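You operate a simulated robot arm through the tools that you are given. There is no shell and no other tool. Be economical: measure what you need, move in short steps, check, and stop when the job is done.

You run a simulated robot arm. Do the job below in one go: nothing can be reset, and whatever is moved stays where it is left.

## Task
Dip the green wire loop in dye twice, rinsing it in between.
Fine: dye from the yellow dye cup, rinse in the blue wash trough; lay it on the white felt mat after.

The check looks at the end state, three seconds after you hand in, the way a careful person would. Anything else that was tipped, shoved, dropped, spilled or broken makes it a failure.

## Robot
A 6-joint arm with a two-finger parallel gripper, fixed in place. Base frame: the origin is at the foot of the arm, x ahead of it, y to its left, z up; the work surface is at about z = 860. Readings come in mm, rad, newtons and seconds.
With the tool pointing down near the work surface it reaches from about 360 to 760 mm from the base axis. Its first joint turns from -1.152 to 1.152 rad. Payload 2.45 kg.
Tool frame: the origin (TCP) lies between the finger pads and is the grasp point; the fingertips stand 24 mm ahead of it; z points along the fingers, y is the line along which they close. Largest opening 68 mm; finger width 17, thickness 10; the body of the gripper, 40 by 70 mm, starts 41 mm behind the TCP.
Orientation is told as [roll, pitch, yaw] about the base's x, y, z axes, in that order, counted from this pose: with the fingers straight down and closing along the base's y, the tool's x points along the base's -x, its y along +y and its z along -z.

## Interface
- The arm moves only by the tool nudge_tool. Its argument "commands" is a list of rows, each an object of numbers (a shift or turn left out is 0, a gripper value left out holds the last): "dx", "dy", "dz": the shift along the tool's x, y, z in mm; "rx", "ry", "rz": the turn, a rotation vector about the tool's x, y, z in rad; "jaw": the gripper command, from -1 (shut) to 1 (fully open), values between in proportion. In form: [{"dx": .., "dy": .., "dz": .., "rx": .., "ry": .., "rz": .., "jaw": ..}, ...]. A call has 1 to 10 rows; each row shifts and turns the commanded pose from where the row before left it, along the tool's axes as they then stand. Rows are played at 5 a second. More than 50 mm and 0.15 rad between two rows, or a gripper value outside its range, and nothing of the call is played. A pose out of reach is approached as far as the arm can. The call stops where the force on the tool passes 40 N (or 10 N more than at its start, if that is more) or the arm is blocked; 0.2 s more then pass. The fingers move at their own pace (about 108 mm/s each) and stop on an object; they squeeze with about 25 N. The grip force told is the motor's: it shows also when the fingers shut on nothing. Time passes only in rows, and 0.2 s behind the last, so rows that do not move let the fingers close. It gives the time, the measured TCP pose, the force on the tool (base axes), the opening and the grip force at its end, in the units of the frame above (readings bear some noise), with the torque about the TCP (base axes, N m) and any sound that the robot's microphone picked up, and new pictures: "pictures" is both (left out), scene, wrist or none.
- Cameras (640 x 400 px; columns grow to the right, rows downward): "scene" is fixed at [168.8, 416.7, 1480]; the picture's right is [-0.73, -0.68, 0.00], its down [-0.34, 0.36, -0.87] and it looks along [0.59, -0.64, -0.50] (base axes); focal length 369 px, centre (320, 200). "wrist" rides on the gripper at [84, 11, -75] in the tool frame; the picture's right is [-0.13, 0.99, 0.00], its down [-0.60, -0.08, -0.79] and it looks along [-0.79, -0.10, 0.61] (tool axes); focal length 251 px, centre (320, 200). There is no depth. A picture from a camera that has moved, and an enlarged one, comes with that camera's place and axes in the base frame and with its lens. The place of the scene camera against the robot may be out by one fixed shift of up to 12 mm in any direction.
- close_up(camera, box): a new picture of the part [left, top, right, bottom] of that camera's present view, enlarged. The clock stands still meanwhile.
- hand_in(): hands the job in; it is judged then, once.

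Go step by step. Nothing tells you positions but the pictures and the camera data: compare them with the known pose of the tool, close in by small moves and look again before you grip or let go. The budget is 120 turns and 200 pictures, counting those below and the enlarged ones. Unless the task says otherwise, let go and move clear before handing in, and close with one line.

The tools are called after ">>>" as a command line: name --argument value ..., lists and objects as JSON in quotes. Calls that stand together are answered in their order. nudge_tool: Moves the arm, as the interface text tells. Its arguments: {"type":"object","properties":{"commands":{"type":"array","items":{"type":"object","properties":{"dx":{"type":"number"},"dy":{"type":"number"},"dz":{"type":"number"},"rx":{"type":"number"},"ry":{"type":"number"},"rz":{"type":"number"},"jaw":{"type":"number"}}}},"pictures":{"type":"string","enum":["both","scene","wrist","none"]}},"required":["commands"]} The other tools are called the same way: close_up (camera, box) takes an enlarged picture of a part of a camera's view; hand_in () hands the job in.

At the start:

```text
time: 0.0
tool_pos: [417.7, -125.2, 1159.1]
tcp_rot: [0.0, -0.001, 0.0]
force: [-0.4, 0.3, -0.5]
ft_torque: [-0.03, 0.0, 0.05]
opening: 67.8
grip_force: 0.1
```

scene: 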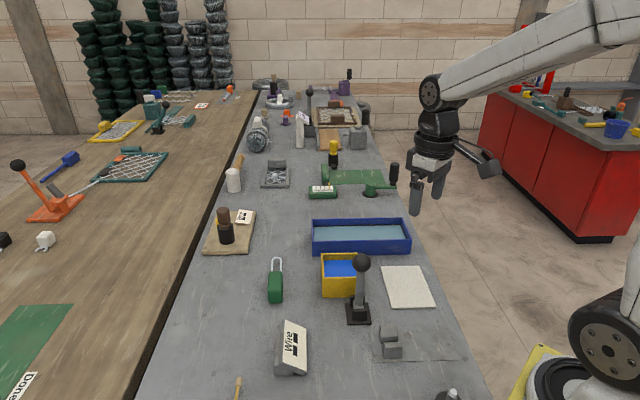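
wrist: 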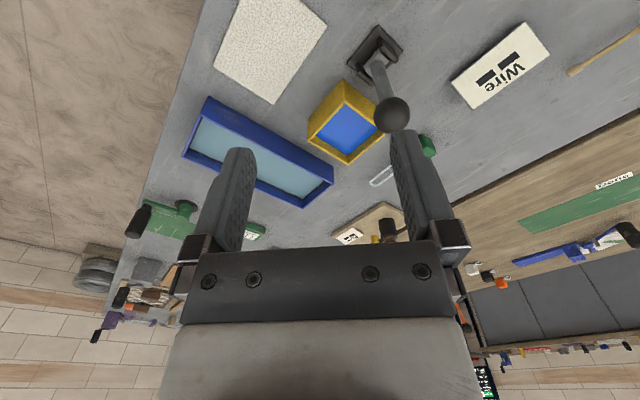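

I see a green-handled wire loop near the yellow dye cup, the blue trough behind it and a white mat. I'll take close-ups first.

>>> close_up --camera "scene" --box '[200, 180, 460, 380]'

>>> close_up --camera "wrist" --box '[180, 0, 580, 250]'

>>> close_up --camera "scene" --box '[230, 230, 390, 330]'

```text
2.00 times, centred on (330, 280) of scene
camera zoom: at [168.8, 416.7, 1480.0], right [-0.73, -0.68, 0.0], down [-0.34, 0.36, -0.87], along [0.59, -0.64, -0.5], focal length 738 px, centre (300, 40)
```

zoom: 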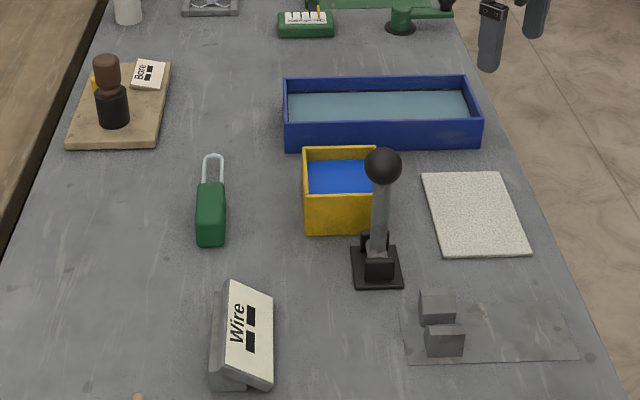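

```text
1.60 times, centred on (380, 125) of wrist
camera zoom: at [333.0, -114.4, 1236.0], right [0.13, 0.99, 0.0], down [0.6, -0.08, 0.79], along [0.79, -0.1, -0.61], focal length 402 px, centre (224, 320)
```

zoom: 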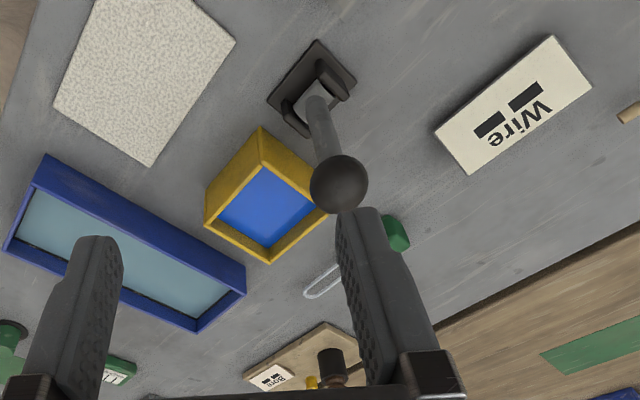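

```text
4.00 times, centred on (310, 280) of scene
camera zoom: at [168.8, 416.7, 1480.0], right [-0.73, -0.68, 0.0], down [-0.34, 0.36, -0.87], along [0.59, -0.64, -0.5], focal length 1476 px, centre (360, -120)
```

zoom: 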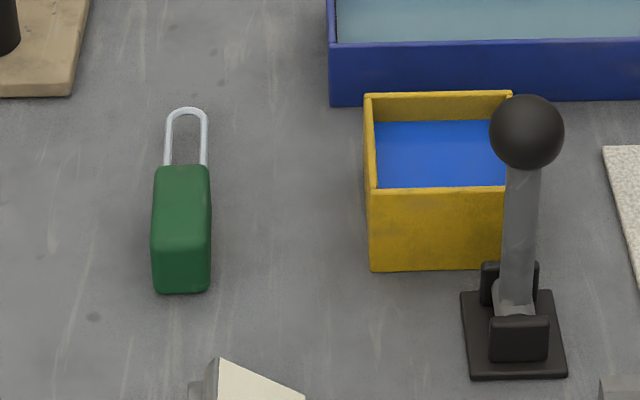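

The green-handled loop lies flat, its handle at roughly (687, 5) and its wire pointing along about -42°. I'll turn the gripper to match it and move above, keeping high to clear the lever.

>>> nudge_tool --commands '[{"rz": 0.15}, {"rz": 0.15}, {"rz": 0.15}, {"rz": 0.15}, {"rz": 0.14}]' --pictures "none"

>>> nudge_tool --commands '[{"dy": 46, "dx": -12}, {"dy": 46, "dx": -12}, {"dy": 46, "dx": -12}, {"dy": 46, "dx": -12}, {"dy": 46, "dx": -12}, {"dy": 46, "dx": -12}, {"dz": 45}, {"dz": 45}, {}]'

```text
time: 1.2
tool_pos: [416.2, -124.9, 1159.3]
tcp_rot: [0.001, 0.0, -0.744]
force: [0.2, 0.6, 0.1]
ft_torque: [-0.05, 0.0, 0.03]
opening: 68.2
grip_force: 0.1
```

```text
time: 3.2
tool_pos: [657.2, 29.9, 1072.1]
tcp_rot: [0.0, 0.001, -0.74]
force: [0.4, 0.4, 0.3]
ft_torque: [0.01, -0.01, -0.02]
opening: 67.9
grip_force: 0.2
camera wrist: at [601.2, 95.5, 1148.7], right [0.76, 0.65, 0.0], down [0.39, -0.47, 0.79], along [0.51, -0.61, -0.61], focal length 251 px, centre (320, 200)
```

scene: 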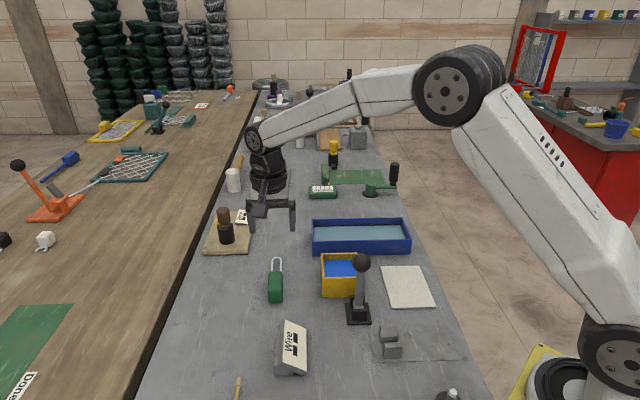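
wrist: 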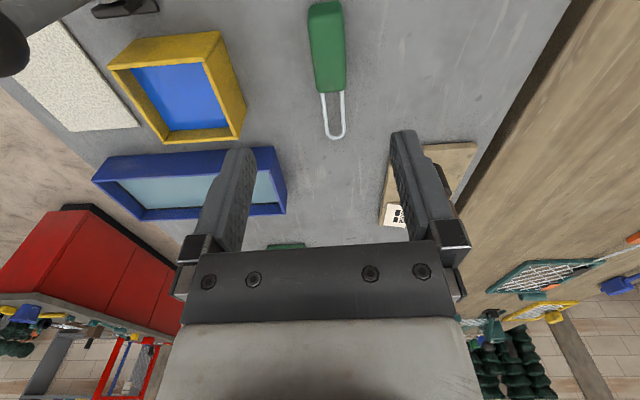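

The wrist view puts the handle's rear end near (648, 47), its front end near (703, -8) and the wire tip near (761, -61). I'll centre above the handle and come down part way.

>>> nudge_tool --commands '[{"dx": -21, "dy": 5, "rz": 0.02}, {"dz": 40}, {"dz": 40}, {"dz": 35}, {}]'

>>> close_up --camera "scene" --box '[210, 210, 370, 310]'

```text
time: 4.4
tool_pos: [675.3, 17.6, 954.4]
tcp_rot: [-0.001, -0.001, -0.761]
force: [-0.4, 0.5, 0.6]
ft_torque: [0.0, 0.0, -0.02]
opening: 68.2
grip_force: 0.0
camera wrist: at [621.9, 83.7, 1031.2], right [0.78, 0.63, 0.0], down [0.38, -0.47, 0.79], along [0.5, -0.62, -0.61], focal length 251 px, centre (320, 200)
```

scene: 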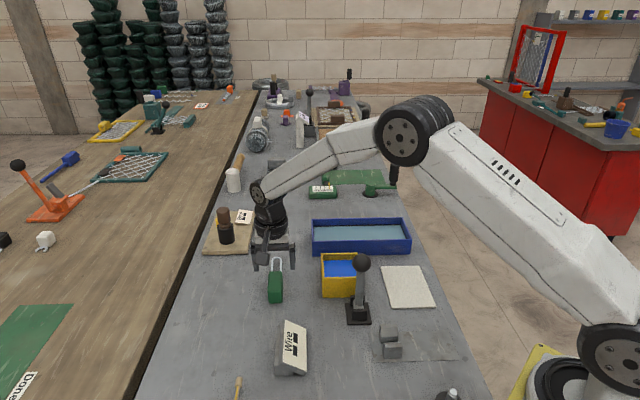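
wrist: 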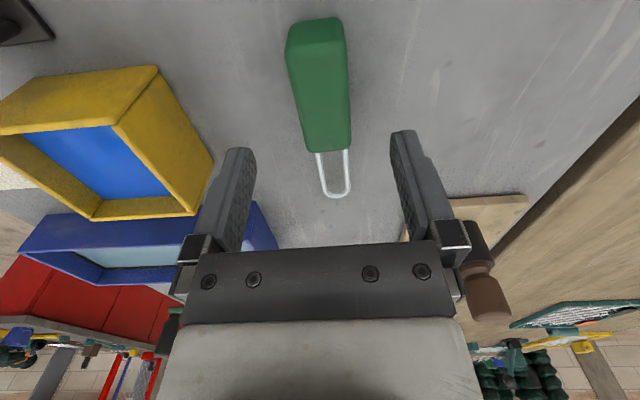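

```text
4.00 times, centred on (290, 260) of scene
camera zoom: at [168.8, 416.7, 1480.0], right [-0.73, -0.68, 0.0], down [-0.34, 0.36, -0.87], along [0.59, -0.64, -0.5], focal length 1476 px, centre (440, -40)
```

zoom: 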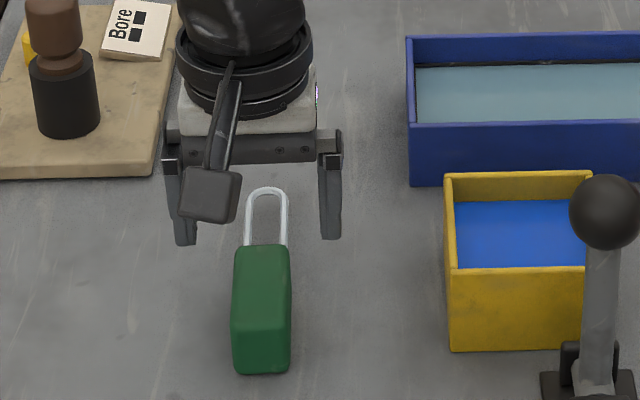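

The fingers are above the handle. I'll enlarge the wrist view to get the handle's centre line and height.

>>> close_up --camera "wrist" --box '[200, 0, 440, 220]'

```text
1.82 times, centred on (320, 110) of wrist
camera zoom: at [621.9, 83.7, 1031.2], right [0.78, 0.63, 0.0], down [0.38, -0.47, 0.79], along [0.5, -0.62, -0.61], focal length 457 px, centre (320, 364)
```

zoom: 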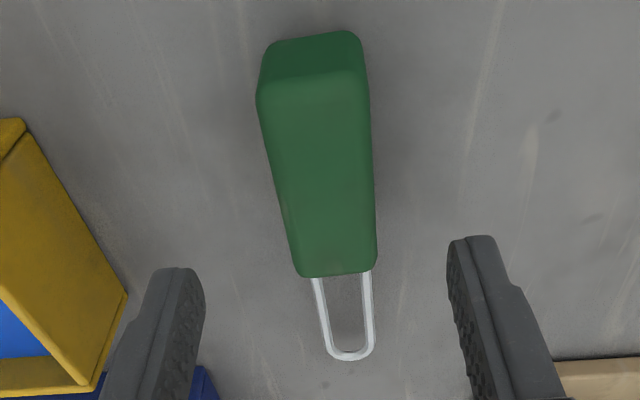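

The handle is about 37 mm tall, with its centre at (676, 19), and the jaws line up with it. I'll go down to z≈889 and grip.

>>> nudge_tool --commands '[{"dz": 25, "dy": 1.5, "rz": -0.008}, {"dz": 25}, {"dz": 15}, {}]' --pictures "wrist"

```text
time: 5.4
tool_pos: [675.3, 19.9, 889.5]
tcp_rot: [-0.001, 0.001, -0.752]
force: [0.4, -0.5, -0.9]
ft_torque: [0.03, 0.01, -0.04]
opening: 68.3
grip_force: 0.0
camera wrist: at [621.6, 85.2, 965.5], right [0.77, 0.64, 0.0], down [0.39, -0.47, 0.79], along [0.5, -0.61, -0.61], focal length 251 px, centre (320, 200)
```

wrist: 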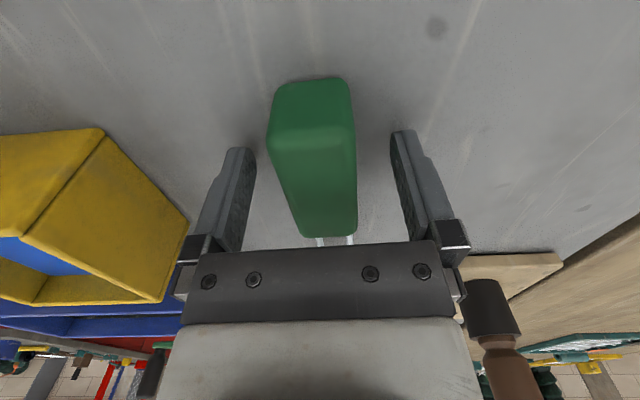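

The handle sits between the fingers, so I'll close on it.

>>> nudge_tool --commands '[{"jaw": -1}, {"jaw": -1}, {"jaw": -1}, {"jaw": -1}]' --pictures "wrist"

```text
time: 6.4
tool_pos: [676.2, 19.1, 889.8]
tcp_rot: [0.0, -0.002, -0.754]
force: [0.0, 0.1, -0.6]
ft_torque: [0.02, 0.01, -0.03]
opening: 31.7
grip_force: 24.7
camera wrist: at [621.6, 85.1, 965.8], right [0.77, 0.64, 0.0], down [0.39, -0.47, 0.79], along [0.5, -0.61, -0.61], focal length 251 px, centre (320, 200)
```

wrist: 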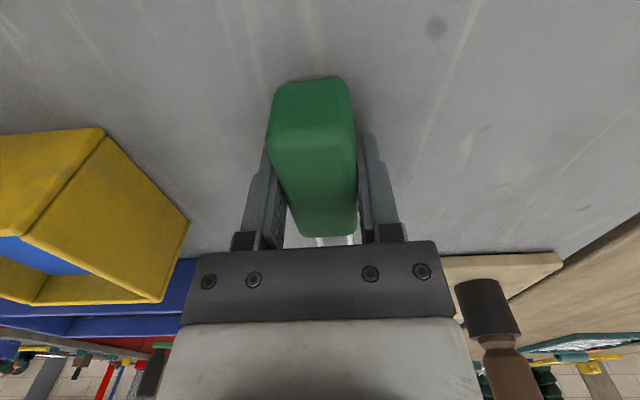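

The grip holds at 31.7 mm. I'll lift straight up and turn the loop while high.

>>> nudge_tool --commands '[{"dz": -20}, {"dz": -40}, {"dz": -45}, {"dz": -45}, {"dz": -45}, {"dz": -25}, {}]' --pictures "scene"

```text
time: 8.0
tool_pos: [676.7, 19.7, 1110.1]
tcp_rot: [0.0, -0.001, -0.752]
force: [-0.1, 0.1, 0.1]
ft_torque: [0.0, 0.02, 0.0]
opening: 31.5
grip_force: 25.0
```

scene: 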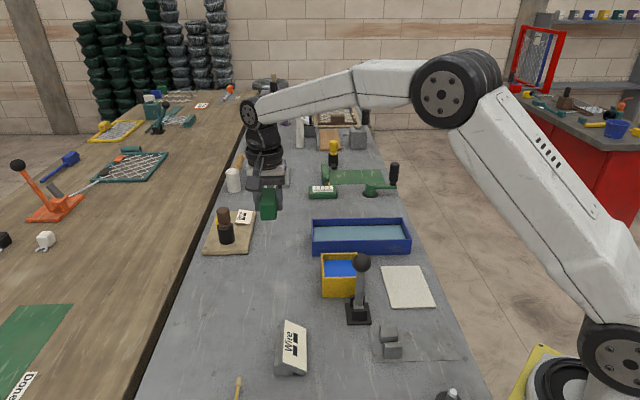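

The loop is lifted. I'll shift it towards the cup at height and then yaw so the loop points about -135°, away from the lever.

>>> nudge_tool --commands '[{"dy": -37}, {"dy": -37}, {"dy": -37}, {"rz": 0.145}, {"rz": 0.145}, {"rz": 0.145}, {"rz": 0.145}, {"rz": 0.145}, {}]' --pictures "none"

>>> nudge_tool --commands '[{"rz": 0.145}, {"rz": 0.145}, {"rz": 0.145}, {"rz": 0.145}, {"rz": 0.145}, {"rz": 0.145}, {}]' --pictures "both"

```text
time: 10.0
tool_pos: [599.7, -61.3, 1110.0]
tcp_rot: [0.0, 0.0, -1.479]
force: [0.3, -0.4, -1.2]
ft_torque: [0.03, 0.01, -0.02]
opening: 31.6
grip_force: 25.2
```

```text
time: 11.6
tool_pos: [601.4, -59.6, 1109.0]
tcp_rot: [0.0, -0.001, -2.349]
force: [0.3, -0.2, -1.0]
ft_torque: [-0.02, -0.01, -0.05]
opening: 31.6
grip_force: 24.7
camera wrist: at [667.3, -7.9, 1185.6], right [0.62, -0.79, 0.0], down [-0.48, -0.37, 0.79], along [-0.63, -0.49, -0.61], focal length 251 px, centre (320, 200)
```

scene: 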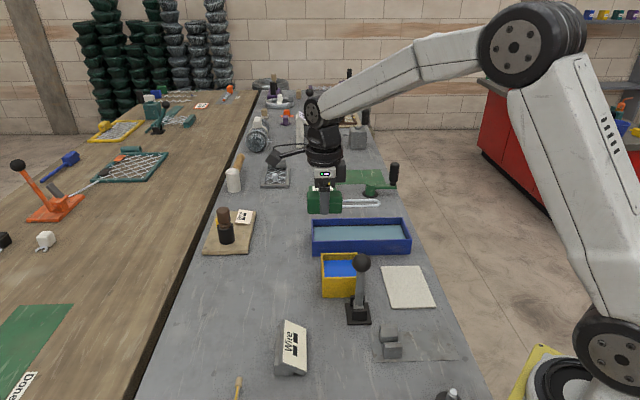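
wrist: 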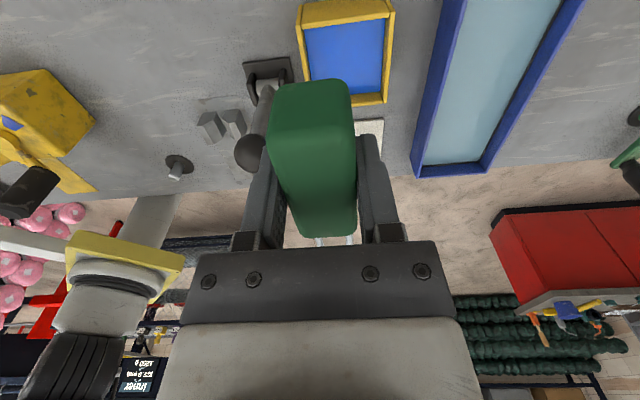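

Yaw is reached. Now I'll tilt so the loop points down, checking partway.

>>> nudge_tool --commands '[{"dz": -30}, {"ry": 0.142}, {"ry": 0.142}, {"ry": 0.142}, {"ry": 0.142}, {}]' --pictures "scene"

```text
time: 13.0
tool_pos: [599.9, -60.3, 1140.8]
tcp_rot: [0.003, 0.569, -2.346]
force: [-0.1, -0.1, -0.5]
ft_torque: [0.01, 0.01, 0.02]
opening: 31.8
grip_force: 25.6
```

scene: 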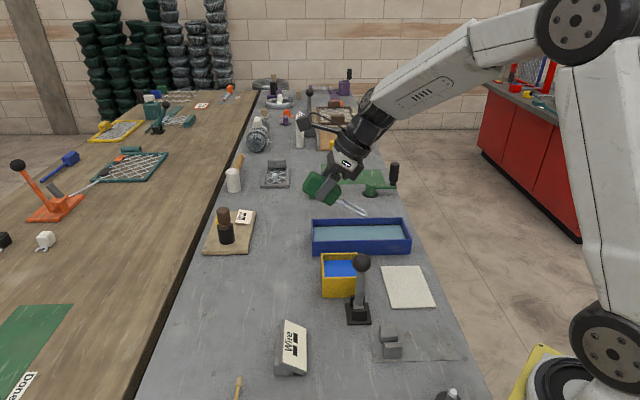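

>>> nudge_tool --commands '[{"ry": 0.142}, {"ry": 0.142}, {"ry": 0.142}, {"ry": 0.142}, {}]' --pictures "both"

>>> close_up --camera "scene" --box '[270, 130, 430, 230]'

```text
time: 14.2
tool_pos: [600.4, -61.5, 1141.1]
tcp_rot: [0.0, 1.138, -2.347]
force: [0.2, -0.5, -0.9]
ft_torque: [-0.02, 0.01, -0.01]
opening: 31.7
grip_force: 25.3
camera wrist: at [585.4, -91.5, 1249.0], right [0.67, -0.73, -0.12], down [-0.74, -0.64, -0.22], along [0.08, 0.23, -0.97], focal length 251 px, centre (320, 200)
```

scene: 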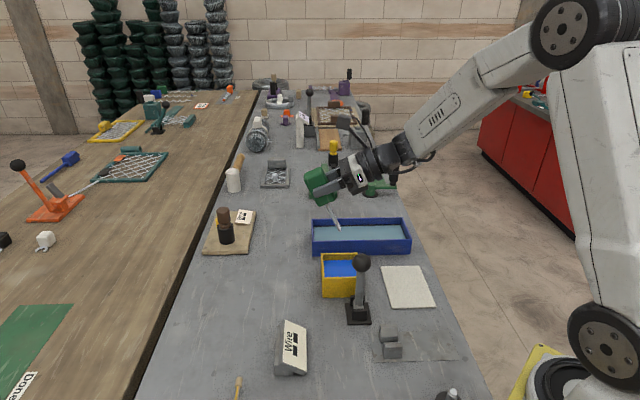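
wrist: 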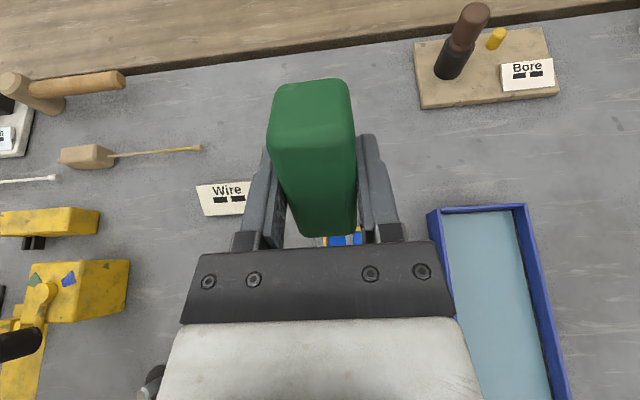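

```text
4.00 times, centred on (350, 180) of scene
camera zoom: at [168.9, 416.7, 1480.0], right [-0.73, -0.68, 0.0], down [-0.34, 0.36, -0.87], along [0.59, -0.64, -0.5], focal length 1476 px, centre (200, 280)
```

zoom: 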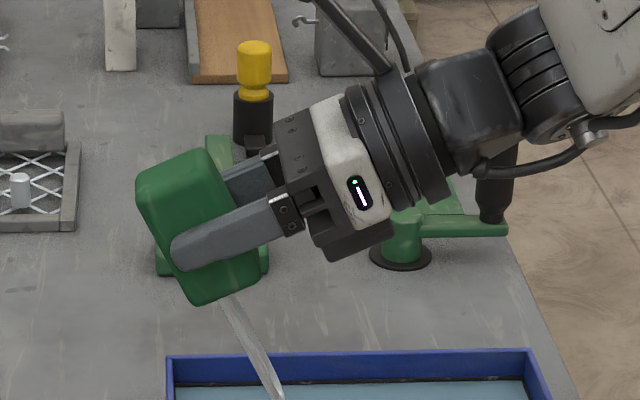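

The tilt works. I'll add a little more, then put the tip over the cup centre, near (586, -106), and start down while staying above the rim.

>>> nudge_tool --commands '[{"ry": 0.1}, {"ry": 0.1}, {"dx": -6.5, "dy": 21, "dz": -27.7}, {"dx": -41.4, "dz": 9.8}, {"dx": -41.4, "dz": 9.8}, {}]' --pictures "both"

>>> close_up --camera "scene" --box '[270, 190, 430, 290]'

```text
time: 15.6
tool_pos: [595.2, -96.7, 1052.7]
tcp_rot: [0.003, 1.338, -2.346]
force: [0.3, 0.0, -1.0]
ft_torque: [0.02, 0.01, -0.03]
opening: 31.6
grip_force: 25.0
camera wrist: at [565.4, -141.7, 1153.8], right [0.69, -0.72, -0.13], down [-0.69, -0.6, -0.4], along [0.21, 0.36, -0.91], focal length 251 px, centre (320, 200)
```

scene: 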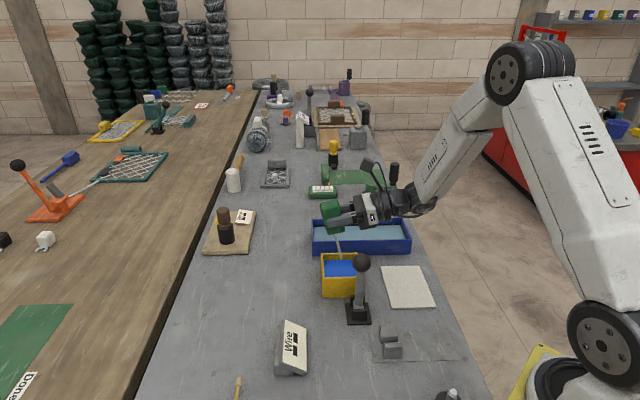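
wrist: 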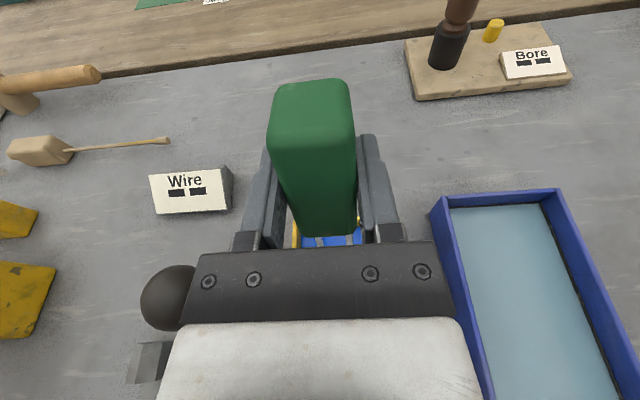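

```text
4.00 times, centred on (350, 240) of scene
camera zoom: at [168.9, 416.7, 1480.0], right [-0.73, -0.68, 0.0], down [-0.34, 0.36, -0.87], along [0.59, -0.64, -0.5], focal length 1476 px, centre (200, 40)
```

zoom: 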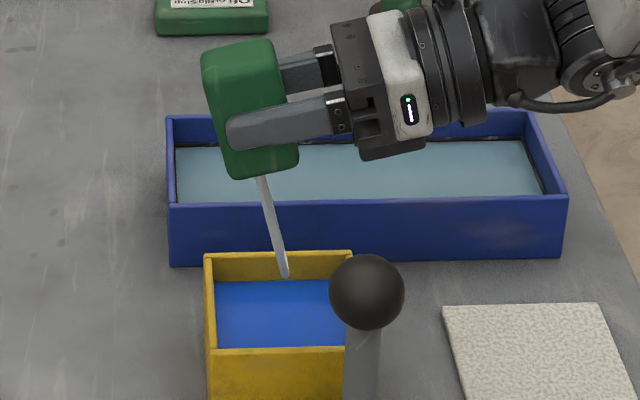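

The tip hangs over the middle of the dye cup with room on all sides. I'll lower it into the dye and hold briefly.

>>> nudge_tool --commands '[{"dx": -24.3, "dz": 5.75}, {"dx": -24.3, "dz": 5.75}, {"dx": -14.6, "dz": 3.45}, {"dx": -5, "dz": 1.2}, {}, {}]' --pictures "scene"

>>> close_up --camera "scene" --box '[290, 210, 410, 310]'

```text
time: 17.0
tool_pos: [596.6, -95.5, 984.1]
tcp_rot: [0.0, 1.338, -2.348]
force: [0.1, 0.7, -1.4]
ft_torque: [-0.04, 0.06, 0.02]
opening: 31.6
grip_force: 24.9
```

scene: 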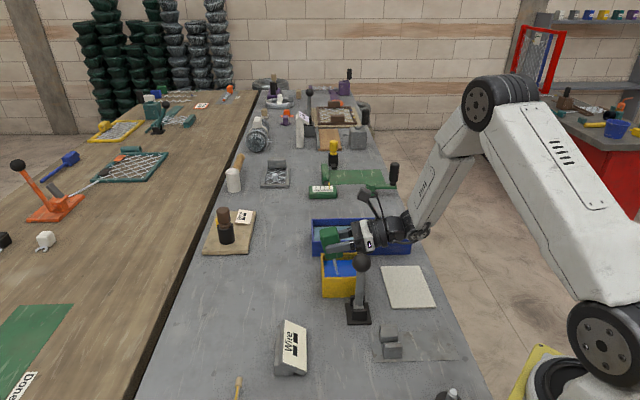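

```text
4.00 times, centred on (350, 260) of scene
camera zoom: at [168.9, 416.7, 1480.0], right [-0.73, -0.68, 0.0], down [-0.34, 0.36, -0.87], along [0.59, -0.64, -0.5], focal length 1476 px, centre (200, -40)
```

zoom: 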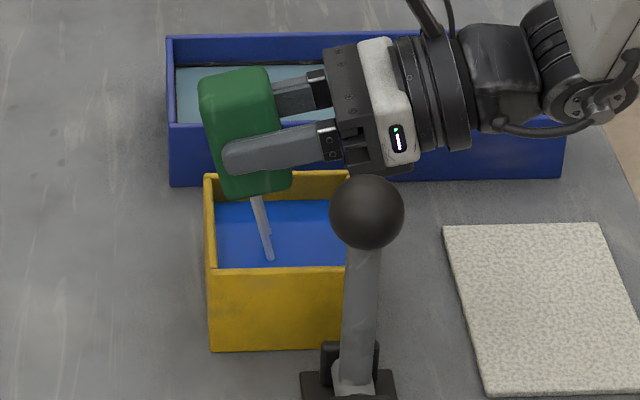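

The loop is about 28 mm into the dye, with no contact force. I'll go 7 mm deeper and hold.

>>> nudge_tool --commands '[{"dx": -3.4, "dz": 0.8}, {"dx": -3.4, "dz": 0.8}, {}, {}, {}, {}, {}, {}]' --pictures "none"

```text
time: 18.8
tool_pos: [596.9, -95.2, 980.0]
tcp_rot: [0.0, 1.337, -2.347]
force: [-0.5, 0.4, -0.9]
ft_torque: [-0.02, 0.02, 0.02]
opening: 31.8
grip_force: 25.4
```

No contact. I'll raise it and check whether the wire took colour.

>>> nudge_tool --commands '[{"dx": 12, "dz": -2.8}, {"dx": 24, "dz": -5.7}, {"dx": 30, "dz": -7.1}, {"dx": 30, "dz": -7.1}, {}, {}, {}]' --pictures "scene"

>>> close_up --camera "scene" --box '[270, 190, 430, 290]'

```text
time: 20.4
tool_pos: [595.5, -95.2, 1077.4]
tcp_rot: [0.001, 1.337, -2.347]
force: [-0.5, -0.4, -0.7]
ft_torque: [0.01, -0.03, 0.01]
opening: 31.8
grip_force: 25.5
```

scene: 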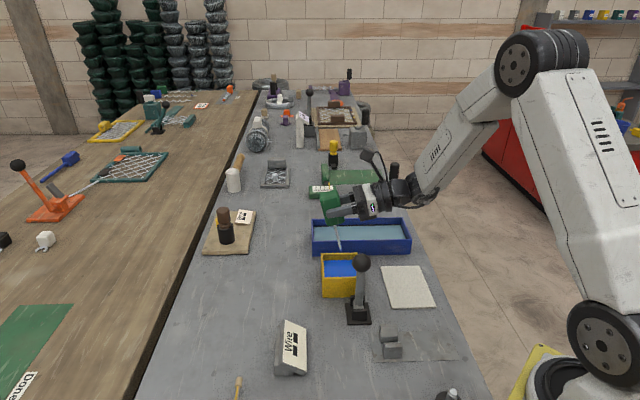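

```text
4.00 times, centred on (350, 240) of scene
camera zoom: at [168.9, 416.7, 1480.0], right [-0.73, -0.68, 0.0], down [-0.34, 0.36, -0.87], along [0.59, -0.64, -0.5], focal length 1476 px, centre (200, 40)
```

zoom: 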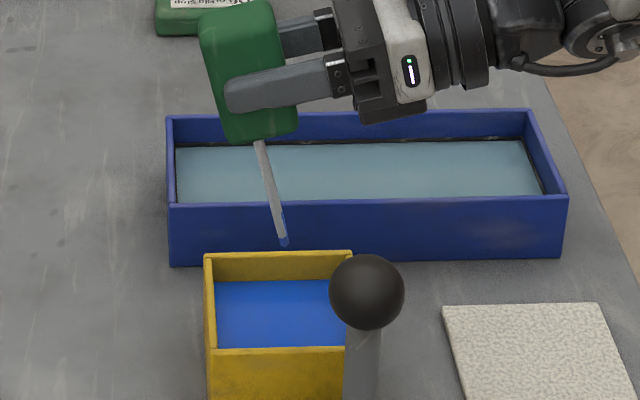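

>>> close_up --camera "scene" --box '[320, 215, 360, 255]'

```text
10.00 times, centred on (340, 235) of scene
camera zoom: at [168.9, 416.7, 1480.0], right [-0.73, -0.68, 0.0], down [-0.34, 0.36, -0.87], along [0.59, -0.64, -0.5], focal length 3689 px, centre (120, -150)
```

zoom: 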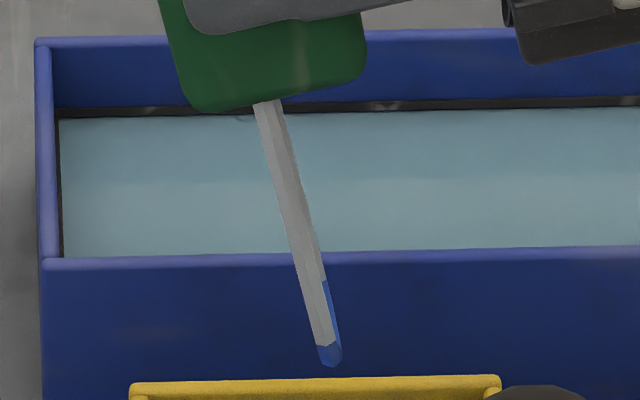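

Part of the wire is blue, but the loop is edge-on to the camera so I can't judge coverage. I'll yaw it to see the face.

>>> nudge_tool --commands '[{"rx": 0.14, "rz": -0.033}, {"rx": 0.14, "rz": -0.033}, {"rx": 0.14, "rz": -0.033}, {"rx": 0.14, "rz": -0.033}, {"rx": 0.14, "rz": -0.033}, {}]' --pictures "none"

>>> close_up --camera "scene" --box '[310, 190, 374, 254]'

```text
time: 21.8
tool_pos: [594.7, -95.1, 1076.8]
tcp_rot: [-0.01, 1.336, -1.635]
force: [-0.3, 0.4, -1.6]
ft_torque: [0.03, 0.02, -0.01]
opening: 31.6
grip_force: 24.9
```

```text
6.25 times, centred on (342, 222) of scene
camera zoom: at [168.9, 416.7, 1480.0], right [-0.73, -0.68, 0.0], down [-0.34, 0.36, -0.87], along [0.59, -0.64, -0.5], focal length 2306 px, centre (182, 62)
```

zoom: 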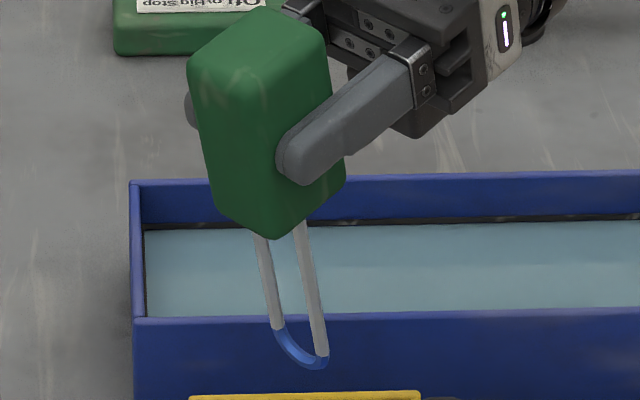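

The end arc has turned blue, so the dye took. I'll turn back and carry it over the middle of the wash trough.

>>> nudge_tool --commands '[{"rx": -0.14, "rz": 0.033}, {"rx": -0.14, "rz": 0.033}, {"rx": -0.14, "rz": 0.033}, {"rx": -0.14, "rz": 0.033}, {"rx": -0.14, "rz": 0.033}, {}]' --pictures "none"

>>> nudge_tool --commands '[{"dx": -4.7, "dy": 41.2, "dz": -20}, {"dx": -4.7, "dy": 41.2, "dz": -20}, {"dx": -4.7, "dy": 41.2, "dz": -20}, {"dx": -4.7, "dy": 41.2, "dz": -20}, {}]' --pictures "both"

>>> close_up --camera "scene" --box '[290, 160, 450, 260]'

```text
time: 23.2
tool_pos: [596.0, -96.0, 1076.3]
tcp_rot: [0.0, 1.337, -2.349]
force: [0.1, 0.8, -1.4]
ft_torque: [0.01, 0.01, 0.01]
opening: 31.6
grip_force: 24.5
```

```text
time: 24.4
tool_pos: [653.7, -271.8, 1076.4]
tcp_rot: [-0.006, 1.336, -2.353]
force: [-0.7, -0.2, -0.9]
ft_torque: [0.01, 0.05, -0.01]
opening: 31.9
grip_force: 25.4
camera wrist: at [625.1, -316.9, 1176.7], right [0.69, -0.72, -0.13], down [-0.7, -0.59, -0.4], along [0.21, 0.36, -0.91], focal length 251 px, centre (320, 200)
```

scene: 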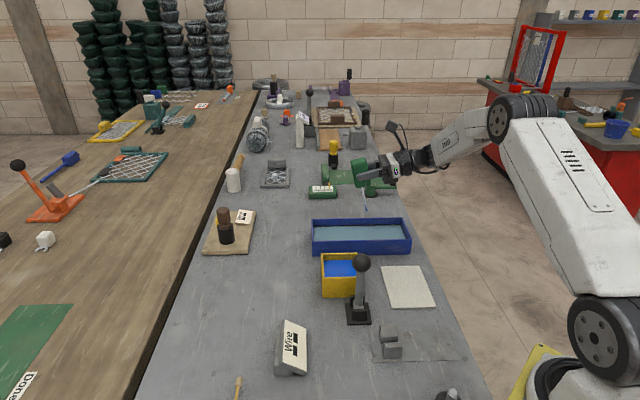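
wrist: 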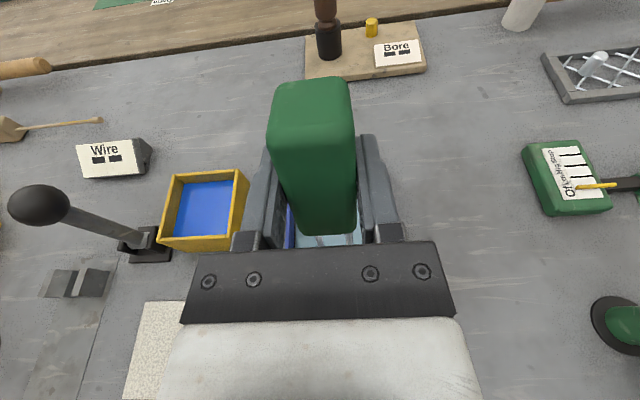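

```text
4.00 times, centred on (370, 210) of scene
camera zoom: at [168.9, 416.7, 1480.0], right [-0.73, -0.68, 0.0], down [-0.34, 0.36, -0.87], along [0.59, -0.64, -0.5], focal length 1476 px, centre (120, 160)
```

zoom: 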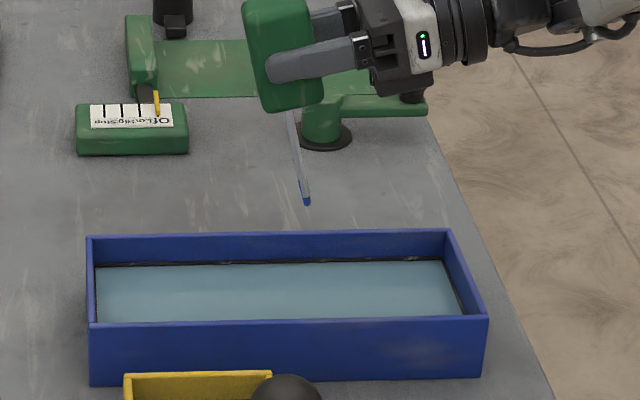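

The tip is over the trough. I'll nudge it to the centre line, lower it into the wash and hold.

>>> nudge_tool --commands '[{"dy": 8}, {"dx": -29.2, "dz": 6.9}, {"dx": -29.2, "dz": 6.9}, {"dx": -22, "dz": 5.2}, {"dx": -9, "dz": 2.1}, {"dx": -5, "dz": 1.2}, {}, {}, {}]' --pictures "scene"

>>> close_up --camera "scene" --box '[290, 180, 450, 280]'

```text
time: 26.4
tool_pos: [661.2, -276.4, 979.5]
tcp_rot: [0.0, 1.338, -2.348]
force: [0.2, 0.4, -1.4]
ft_torque: [0.01, -0.04, 0.02]
opening: 31.7
grip_force: 24.8
```

scene: 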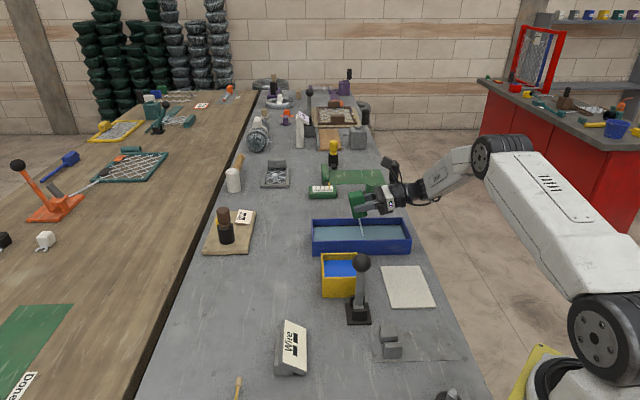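

```text
4.00 times, centred on (370, 230) of scene
camera zoom: at [168.9, 416.7, 1480.0], right [-0.73, -0.68, 0.0], down [-0.34, 0.36, -0.87], along [0.59, -0.64, -0.5], focal length 1476 px, centre (120, 80)
```

zoom: 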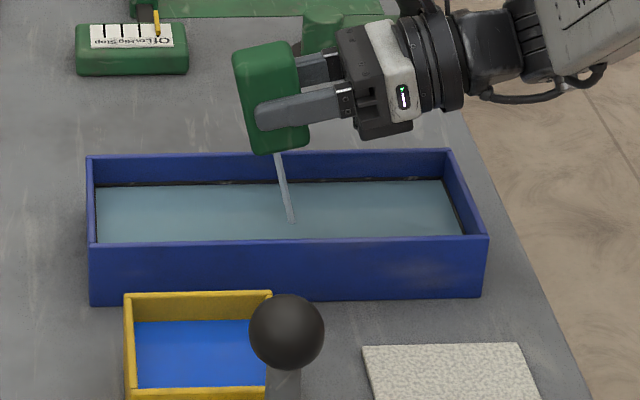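

The arc is under the wash water. I'll go a touch deeper, hold, then raise and inspect.

>>> nudge_tool --commands '[{"dx": -3.5, "dz": 0.8}, {}, {}, {}, {}, {}, {"dx": 20, "dz": -4.7}, {"dx": 30, "dz": -7.1}, {"dx": 45, "dz": -10.6}, {}]' --pictures "none"

>>> close_up --camera "scene" --box '[338, 165, 402, 229]'

```text
time: 28.6
tool_pos: [661.1, -276.0, 1073.8]
tcp_rot: [-0.003, 1.338, -2.352]
force: [0.2, 0.3, -1.7]
ft_torque: [-0.04, -0.02, 0.0]
opening: 31.6
grip_force: 25.2
```

```text
6.25 times, centred on (370, 197) of scene
camera zoom: at [168.9, 416.7, 1480.0], right [-0.73, -0.68, 0.0], down [-0.34, 0.36, -0.87], along [0.59, -0.64, -0.5], focal length 2306 px, centre (8, 219)
```

zoom: 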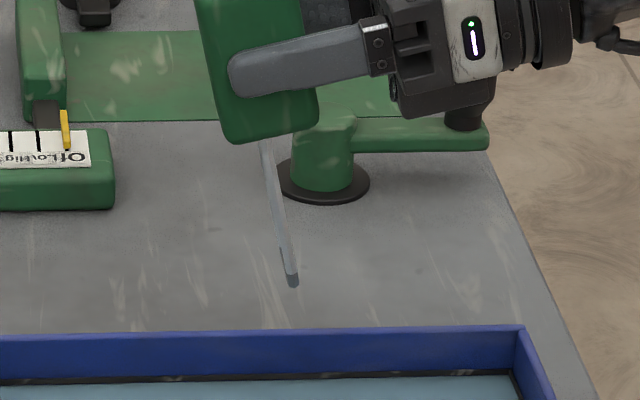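

The rinse worked: the blue is gone. I'll go back over the dye cup for the second dip.

>>> nudge_tool --commands '[{"dx": 5.5, "dy": -43.2, "dz": 20}, {"dx": 5.5, "dy": -43.2, "dz": 20}, {"dx": 5.5, "dy": -43.2, "dz": 20}, {"dx": 5.5, "dy": -43.2, "dz": 20}, {}]' --pictures "none"

>>> close_up --camera "scene" --box '[270, 190, 430, 290]'

```text
time: 29.8
tool_pos: [593.5, -94.5, 1073.1]
tcp_rot: [0.001, 1.337, -2.346]
force: [0.2, 0.1, -1.7]
ft_torque: [0.01, 0.01, -0.01]
opening: 31.5
grip_force: 24.9
```

```text
4.00 times, centred on (350, 240) of scene
camera zoom: at [168.8, 416.7, 1480.0], right [-0.73, -0.68, 0.0], down [-0.34, 0.36, -0.87], along [0.59, -0.64, -0.5], focal length 1476 px, centre (200, 40)
```

zoom: 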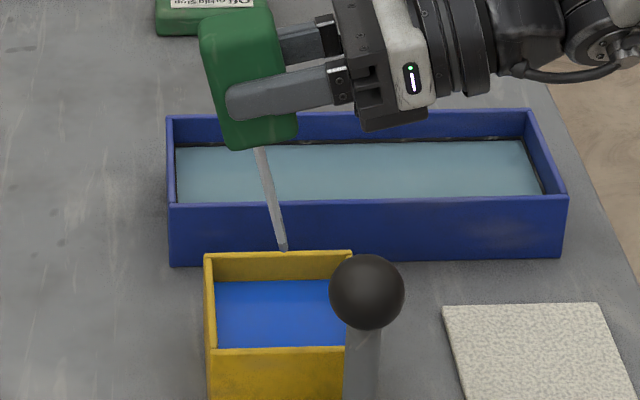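

It's lined up as before. Now the second dip, with a hold and then up.

>>> nudge_tool --commands '[{"dx": -28, "dz": 6.6}, {"dx": -28, "dz": 6.6}, {"dx": -22, "dz": 5.2}, {"dx": -9, "dz": 2.1}, {"dx": -4.4, "dz": 1}, {}, {}, {}, {}, {}]' --pictures "none"

>>> nudge_tool --commands '[{}, {}, {"dx": 12, "dz": -2.8}, {"dx": 24, "dz": -5.7}, {"dx": 35, "dz": -8.3}, {"dx": 45, "dz": -10.6}, {"dx": 45, "dz": -10.6}, {}, {}]' --pictures "scene"

>>> close_up --camera "scene" --box '[310, 165, 374, 229]'

```text
time: 32.0
tool_pos: [594.7, -95.5, 983.6]
tcp_rot: [0.001, 1.336, -2.35]
force: [-0.3, -0.7, -1.8]
ft_torque: [0.02, 0.05, 0.03]
opening: 31.7
grip_force: 25.0
```

```text
time: 34.0
tool_pos: [597.2, -94.0, 1146.6]
tcp_rot: [-0.001, 1.337, -2.348]
force: [-0.2, -0.9, -0.6]
ft_torque: [0.0, 0.01, 0.01]
opening: 31.5
grip_force: 25.1
```

scene: 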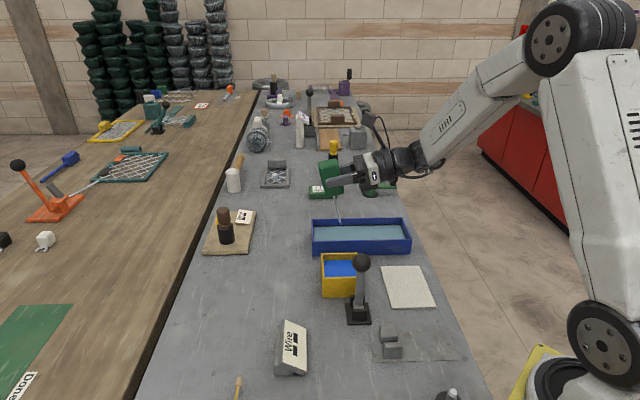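

```text
6.25 times, centred on (342, 197) of scene
camera zoom: at [168.8, 416.7, 1480.0], right [-0.73, -0.68, 0.0], down [-0.34, 0.36, -0.87], along [0.59, -0.64, -0.5], focal length 2306 px, centre (182, 219)
```

zoom: 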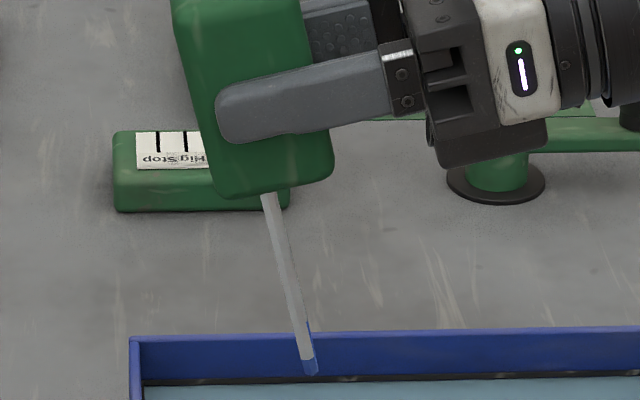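

The arc is blue again. I'll level the loop high up, then turn it to lie close to the mat's diagonal.

>>> nudge_tool --commands '[{"ry": -0.1487}, {"ry": -0.1487}, {"ry": -0.1487}, {"ry": -0.1487}, {"ry": -0.1487}, {"ry": -0.1487}, {"ry": -0.1487}, {"ry": -0.1487}, {"ry": -0.1487}, {}]' --pictures "none"

>>> nudge_tool --commands '[{"rz": -0.1475}, {"rz": -0.1475}, {"rz": -0.1475}, {"rz": -0.1475}, {"rz": -0.1475}, {"rz": -0.1475}, {"rz": -0.1475}, {"rz": -0.1475}, {"rz": -0.1475}, {}]' --pictures "none"

>>> nudge_tool --commands '[{"rz": -0.1475}, {"rz": -0.1475}, {"rz": -0.1475}, {"rz": -0.1475}, {"rz": -0.1475}, {}]' --pictures "both"

```text
time: 36.2
tool_pos: [595.6, -97.0, 1147.9]
tcp_rot: [-0.002, -0.004, -2.348]
force: [1.0, -0.1, -0.1]
ft_torque: [0.01, -0.02, -0.01]
opening: 31.8
grip_force: 25.0
```

```text
time: 38.4
tool_pos: [596.2, -95.4, 1148.1]
tcp_rot: [-0.001, -0.001, -1.017]
force: [-0.7, -0.2, -1.2]
ft_torque: [0.04, 0.0, 0.02]
opening: 31.5
grip_force: 24.4
```

```text
time: 39.8
tool_pos: [596.5, -95.4, 1146.8]
tcp_rot: [-0.002, 0.001, -0.281]
force: [-0.2, -0.2, -1.5]
ft_torque: [0.01, 0.0, -0.02]
opening: 31.7
grip_force: 24.8
camera wrist: at [518.7, -61.1, 1224.3], right [0.4, 0.92, 0.0], down [0.56, -0.24, 0.79], along [0.73, -0.32, -0.61], focal length 251 px, centre (320, 200)
```

scene: 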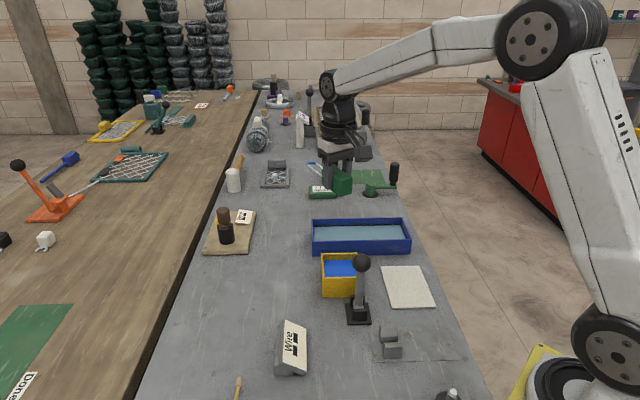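
wrist: 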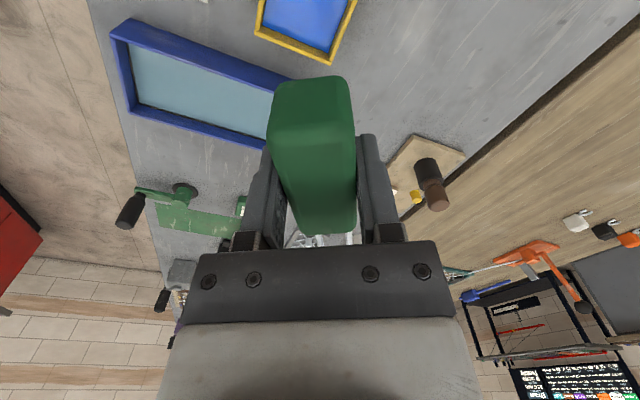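

It's level and turned. I'll move over the mat at height and then come down part way to check.

>>> nudge_tool --commands '[{"dx": 32.7, "dy": -35.1}, {"dx": 32.7, "dy": -35.1}, {"dx": 32.7, "dy": -35.1}, {"dx": 32.7, "dy": -35.1}, {"dz": 45}, {"dz": 45}, {"dz": 45}, {}]' --pictures "both"

>>> close_up --camera "scene" --box '[320, 220, 480, 340]'

```text
time: 41.6
tool_pos: [432.4, -195.6, 1013.0]
tcp_rot: [-0.002, 0.0, -0.283]
force: [-0.1, 0.1, -1.9]
ft_torque: [-0.02, 0.03, -0.03]
opening: 31.4
grip_force: 24.8
camera wrist: at [355.1, -160.3, 1088.4], right [0.4, 0.92, 0.0], down [0.56, -0.24, 0.79], along [0.73, -0.32, -0.61], focal length 251 px, centre (320, 200)
```

scene: 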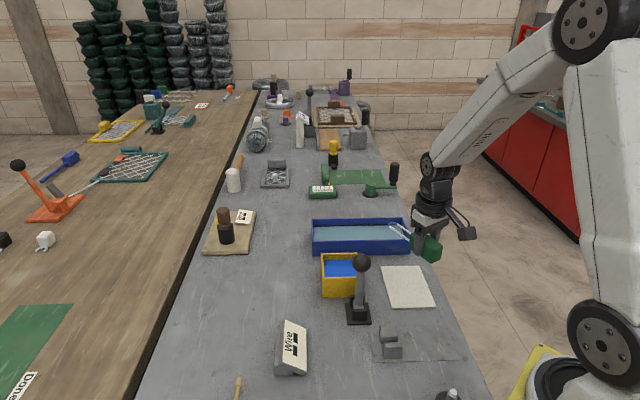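
wrist: 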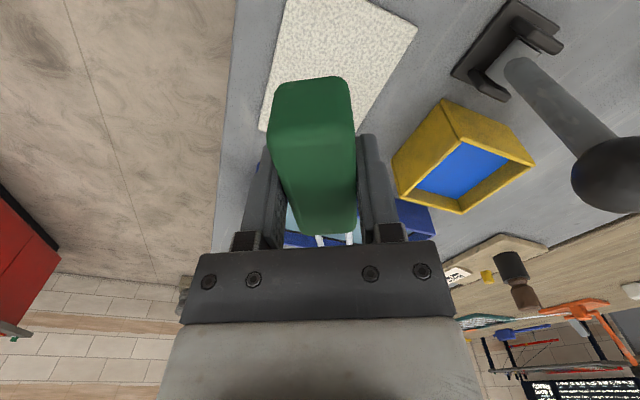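

```text
3.33 times, centred on (400, 280) of scene
camera zoom: at [168.9, 416.7, 1480.0], right [-0.73, -0.68, 0.0], down [-0.34, 0.36, -0.87], along [0.59, -0.64, -0.5], focal length 1230 px, centre (53, -67)
```

zoom: 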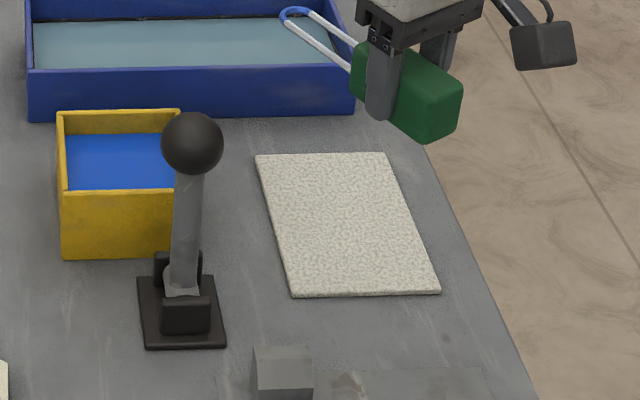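

The mat's centre works out near (469, -204), which matches the plan. I'll lower to just above it.

>>> nudge_tool --commands '[{"dx": -2.5, "dz": 30}, {"dz": 35}, {"dz": 30}, {"dz": 15}, {}]' --pictures "scene"

>>> close_up --camera "scene" --box '[320, 220, 480, 340]'

```text
time: 42.8
tool_pos: [434.5, -193.5, 902.2]
tcp_rot: [-0.004, 0.001, -0.282]
force: [0.9, 0.1, -0.8]
ft_torque: [0.01, 0.02, -0.04]
opening: 31.6
grip_force: 25.2
```

scene: 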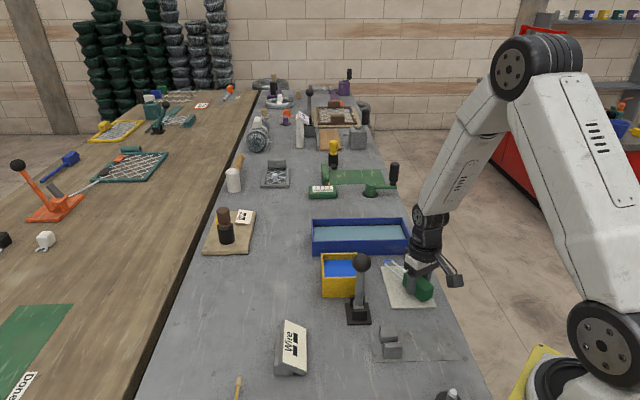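

```text
3.33 times, centred on (400, 280) of scene
camera zoom: at [168.9, 416.7, 1480.0], right [-0.73, -0.68, 0.0], down [-0.34, 0.36, -0.87], along [0.59, -0.64, -0.5], focal length 1230 px, centre (53, -67)
```

zoom: 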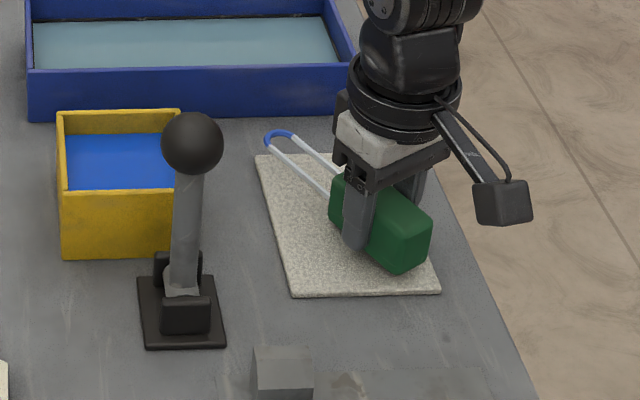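

The handle and loop will both land within the mat. I'll ease down to contact.

>>> nudge_tool --commands '[{"dz": 3}, {"dz": 2}, {"dz": 1.5}, {}]' --pictures "none"

```text
time: 43.8
tool_pos: [433.5, -194.2, 897.2]
tcp_rot: [-0.003, 0.0, -0.282]
force: [-3.1, 5.3, 13.1]
ft_torque: [0.01, -0.4, 0.11]
opening: 31.4
grip_force: 25.3
```

It's in contact at about 13 N, resting on the mat. I'll relieve the pressure slightly and open gently.

>>> nudge_tool --commands '[{"dz": -1.2}, {}]' --pictures "scene"

>>> close_up --camera "scene" --box '[350, 240, 470, 320]'

```text
time: 44.4
tool_pos: [433.6, -194.1, 897.8]
tcp_rot: [-0.002, 0.001, -0.282]
force: [-0.1, 0.9, -1.0]
ft_torque: [0.02, 0.02, 0.0]
opening: 31.6
grip_force: 25.1
```

scene: 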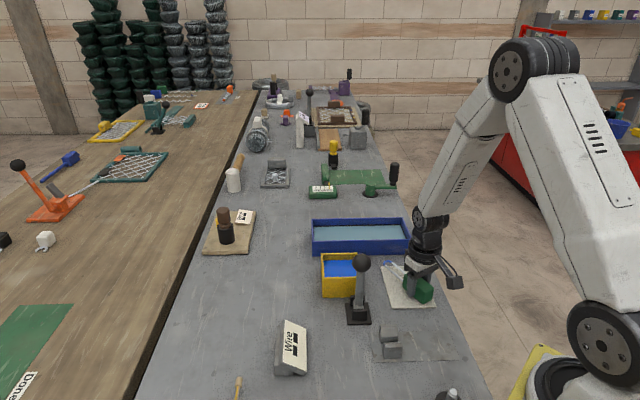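

```text
5.00 times, centred on (410, 280) of scene
camera zoom: at [168.9, 416.7, 1480.0], right [-0.73, -0.68, 0.0], down [-0.34, 0.36, -0.87], along [0.59, -0.64, -0.5], focal length 1844 px, centre (-130, -200)
```

zoom: 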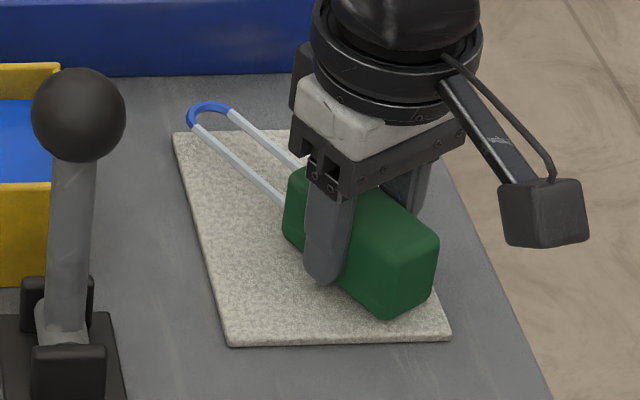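

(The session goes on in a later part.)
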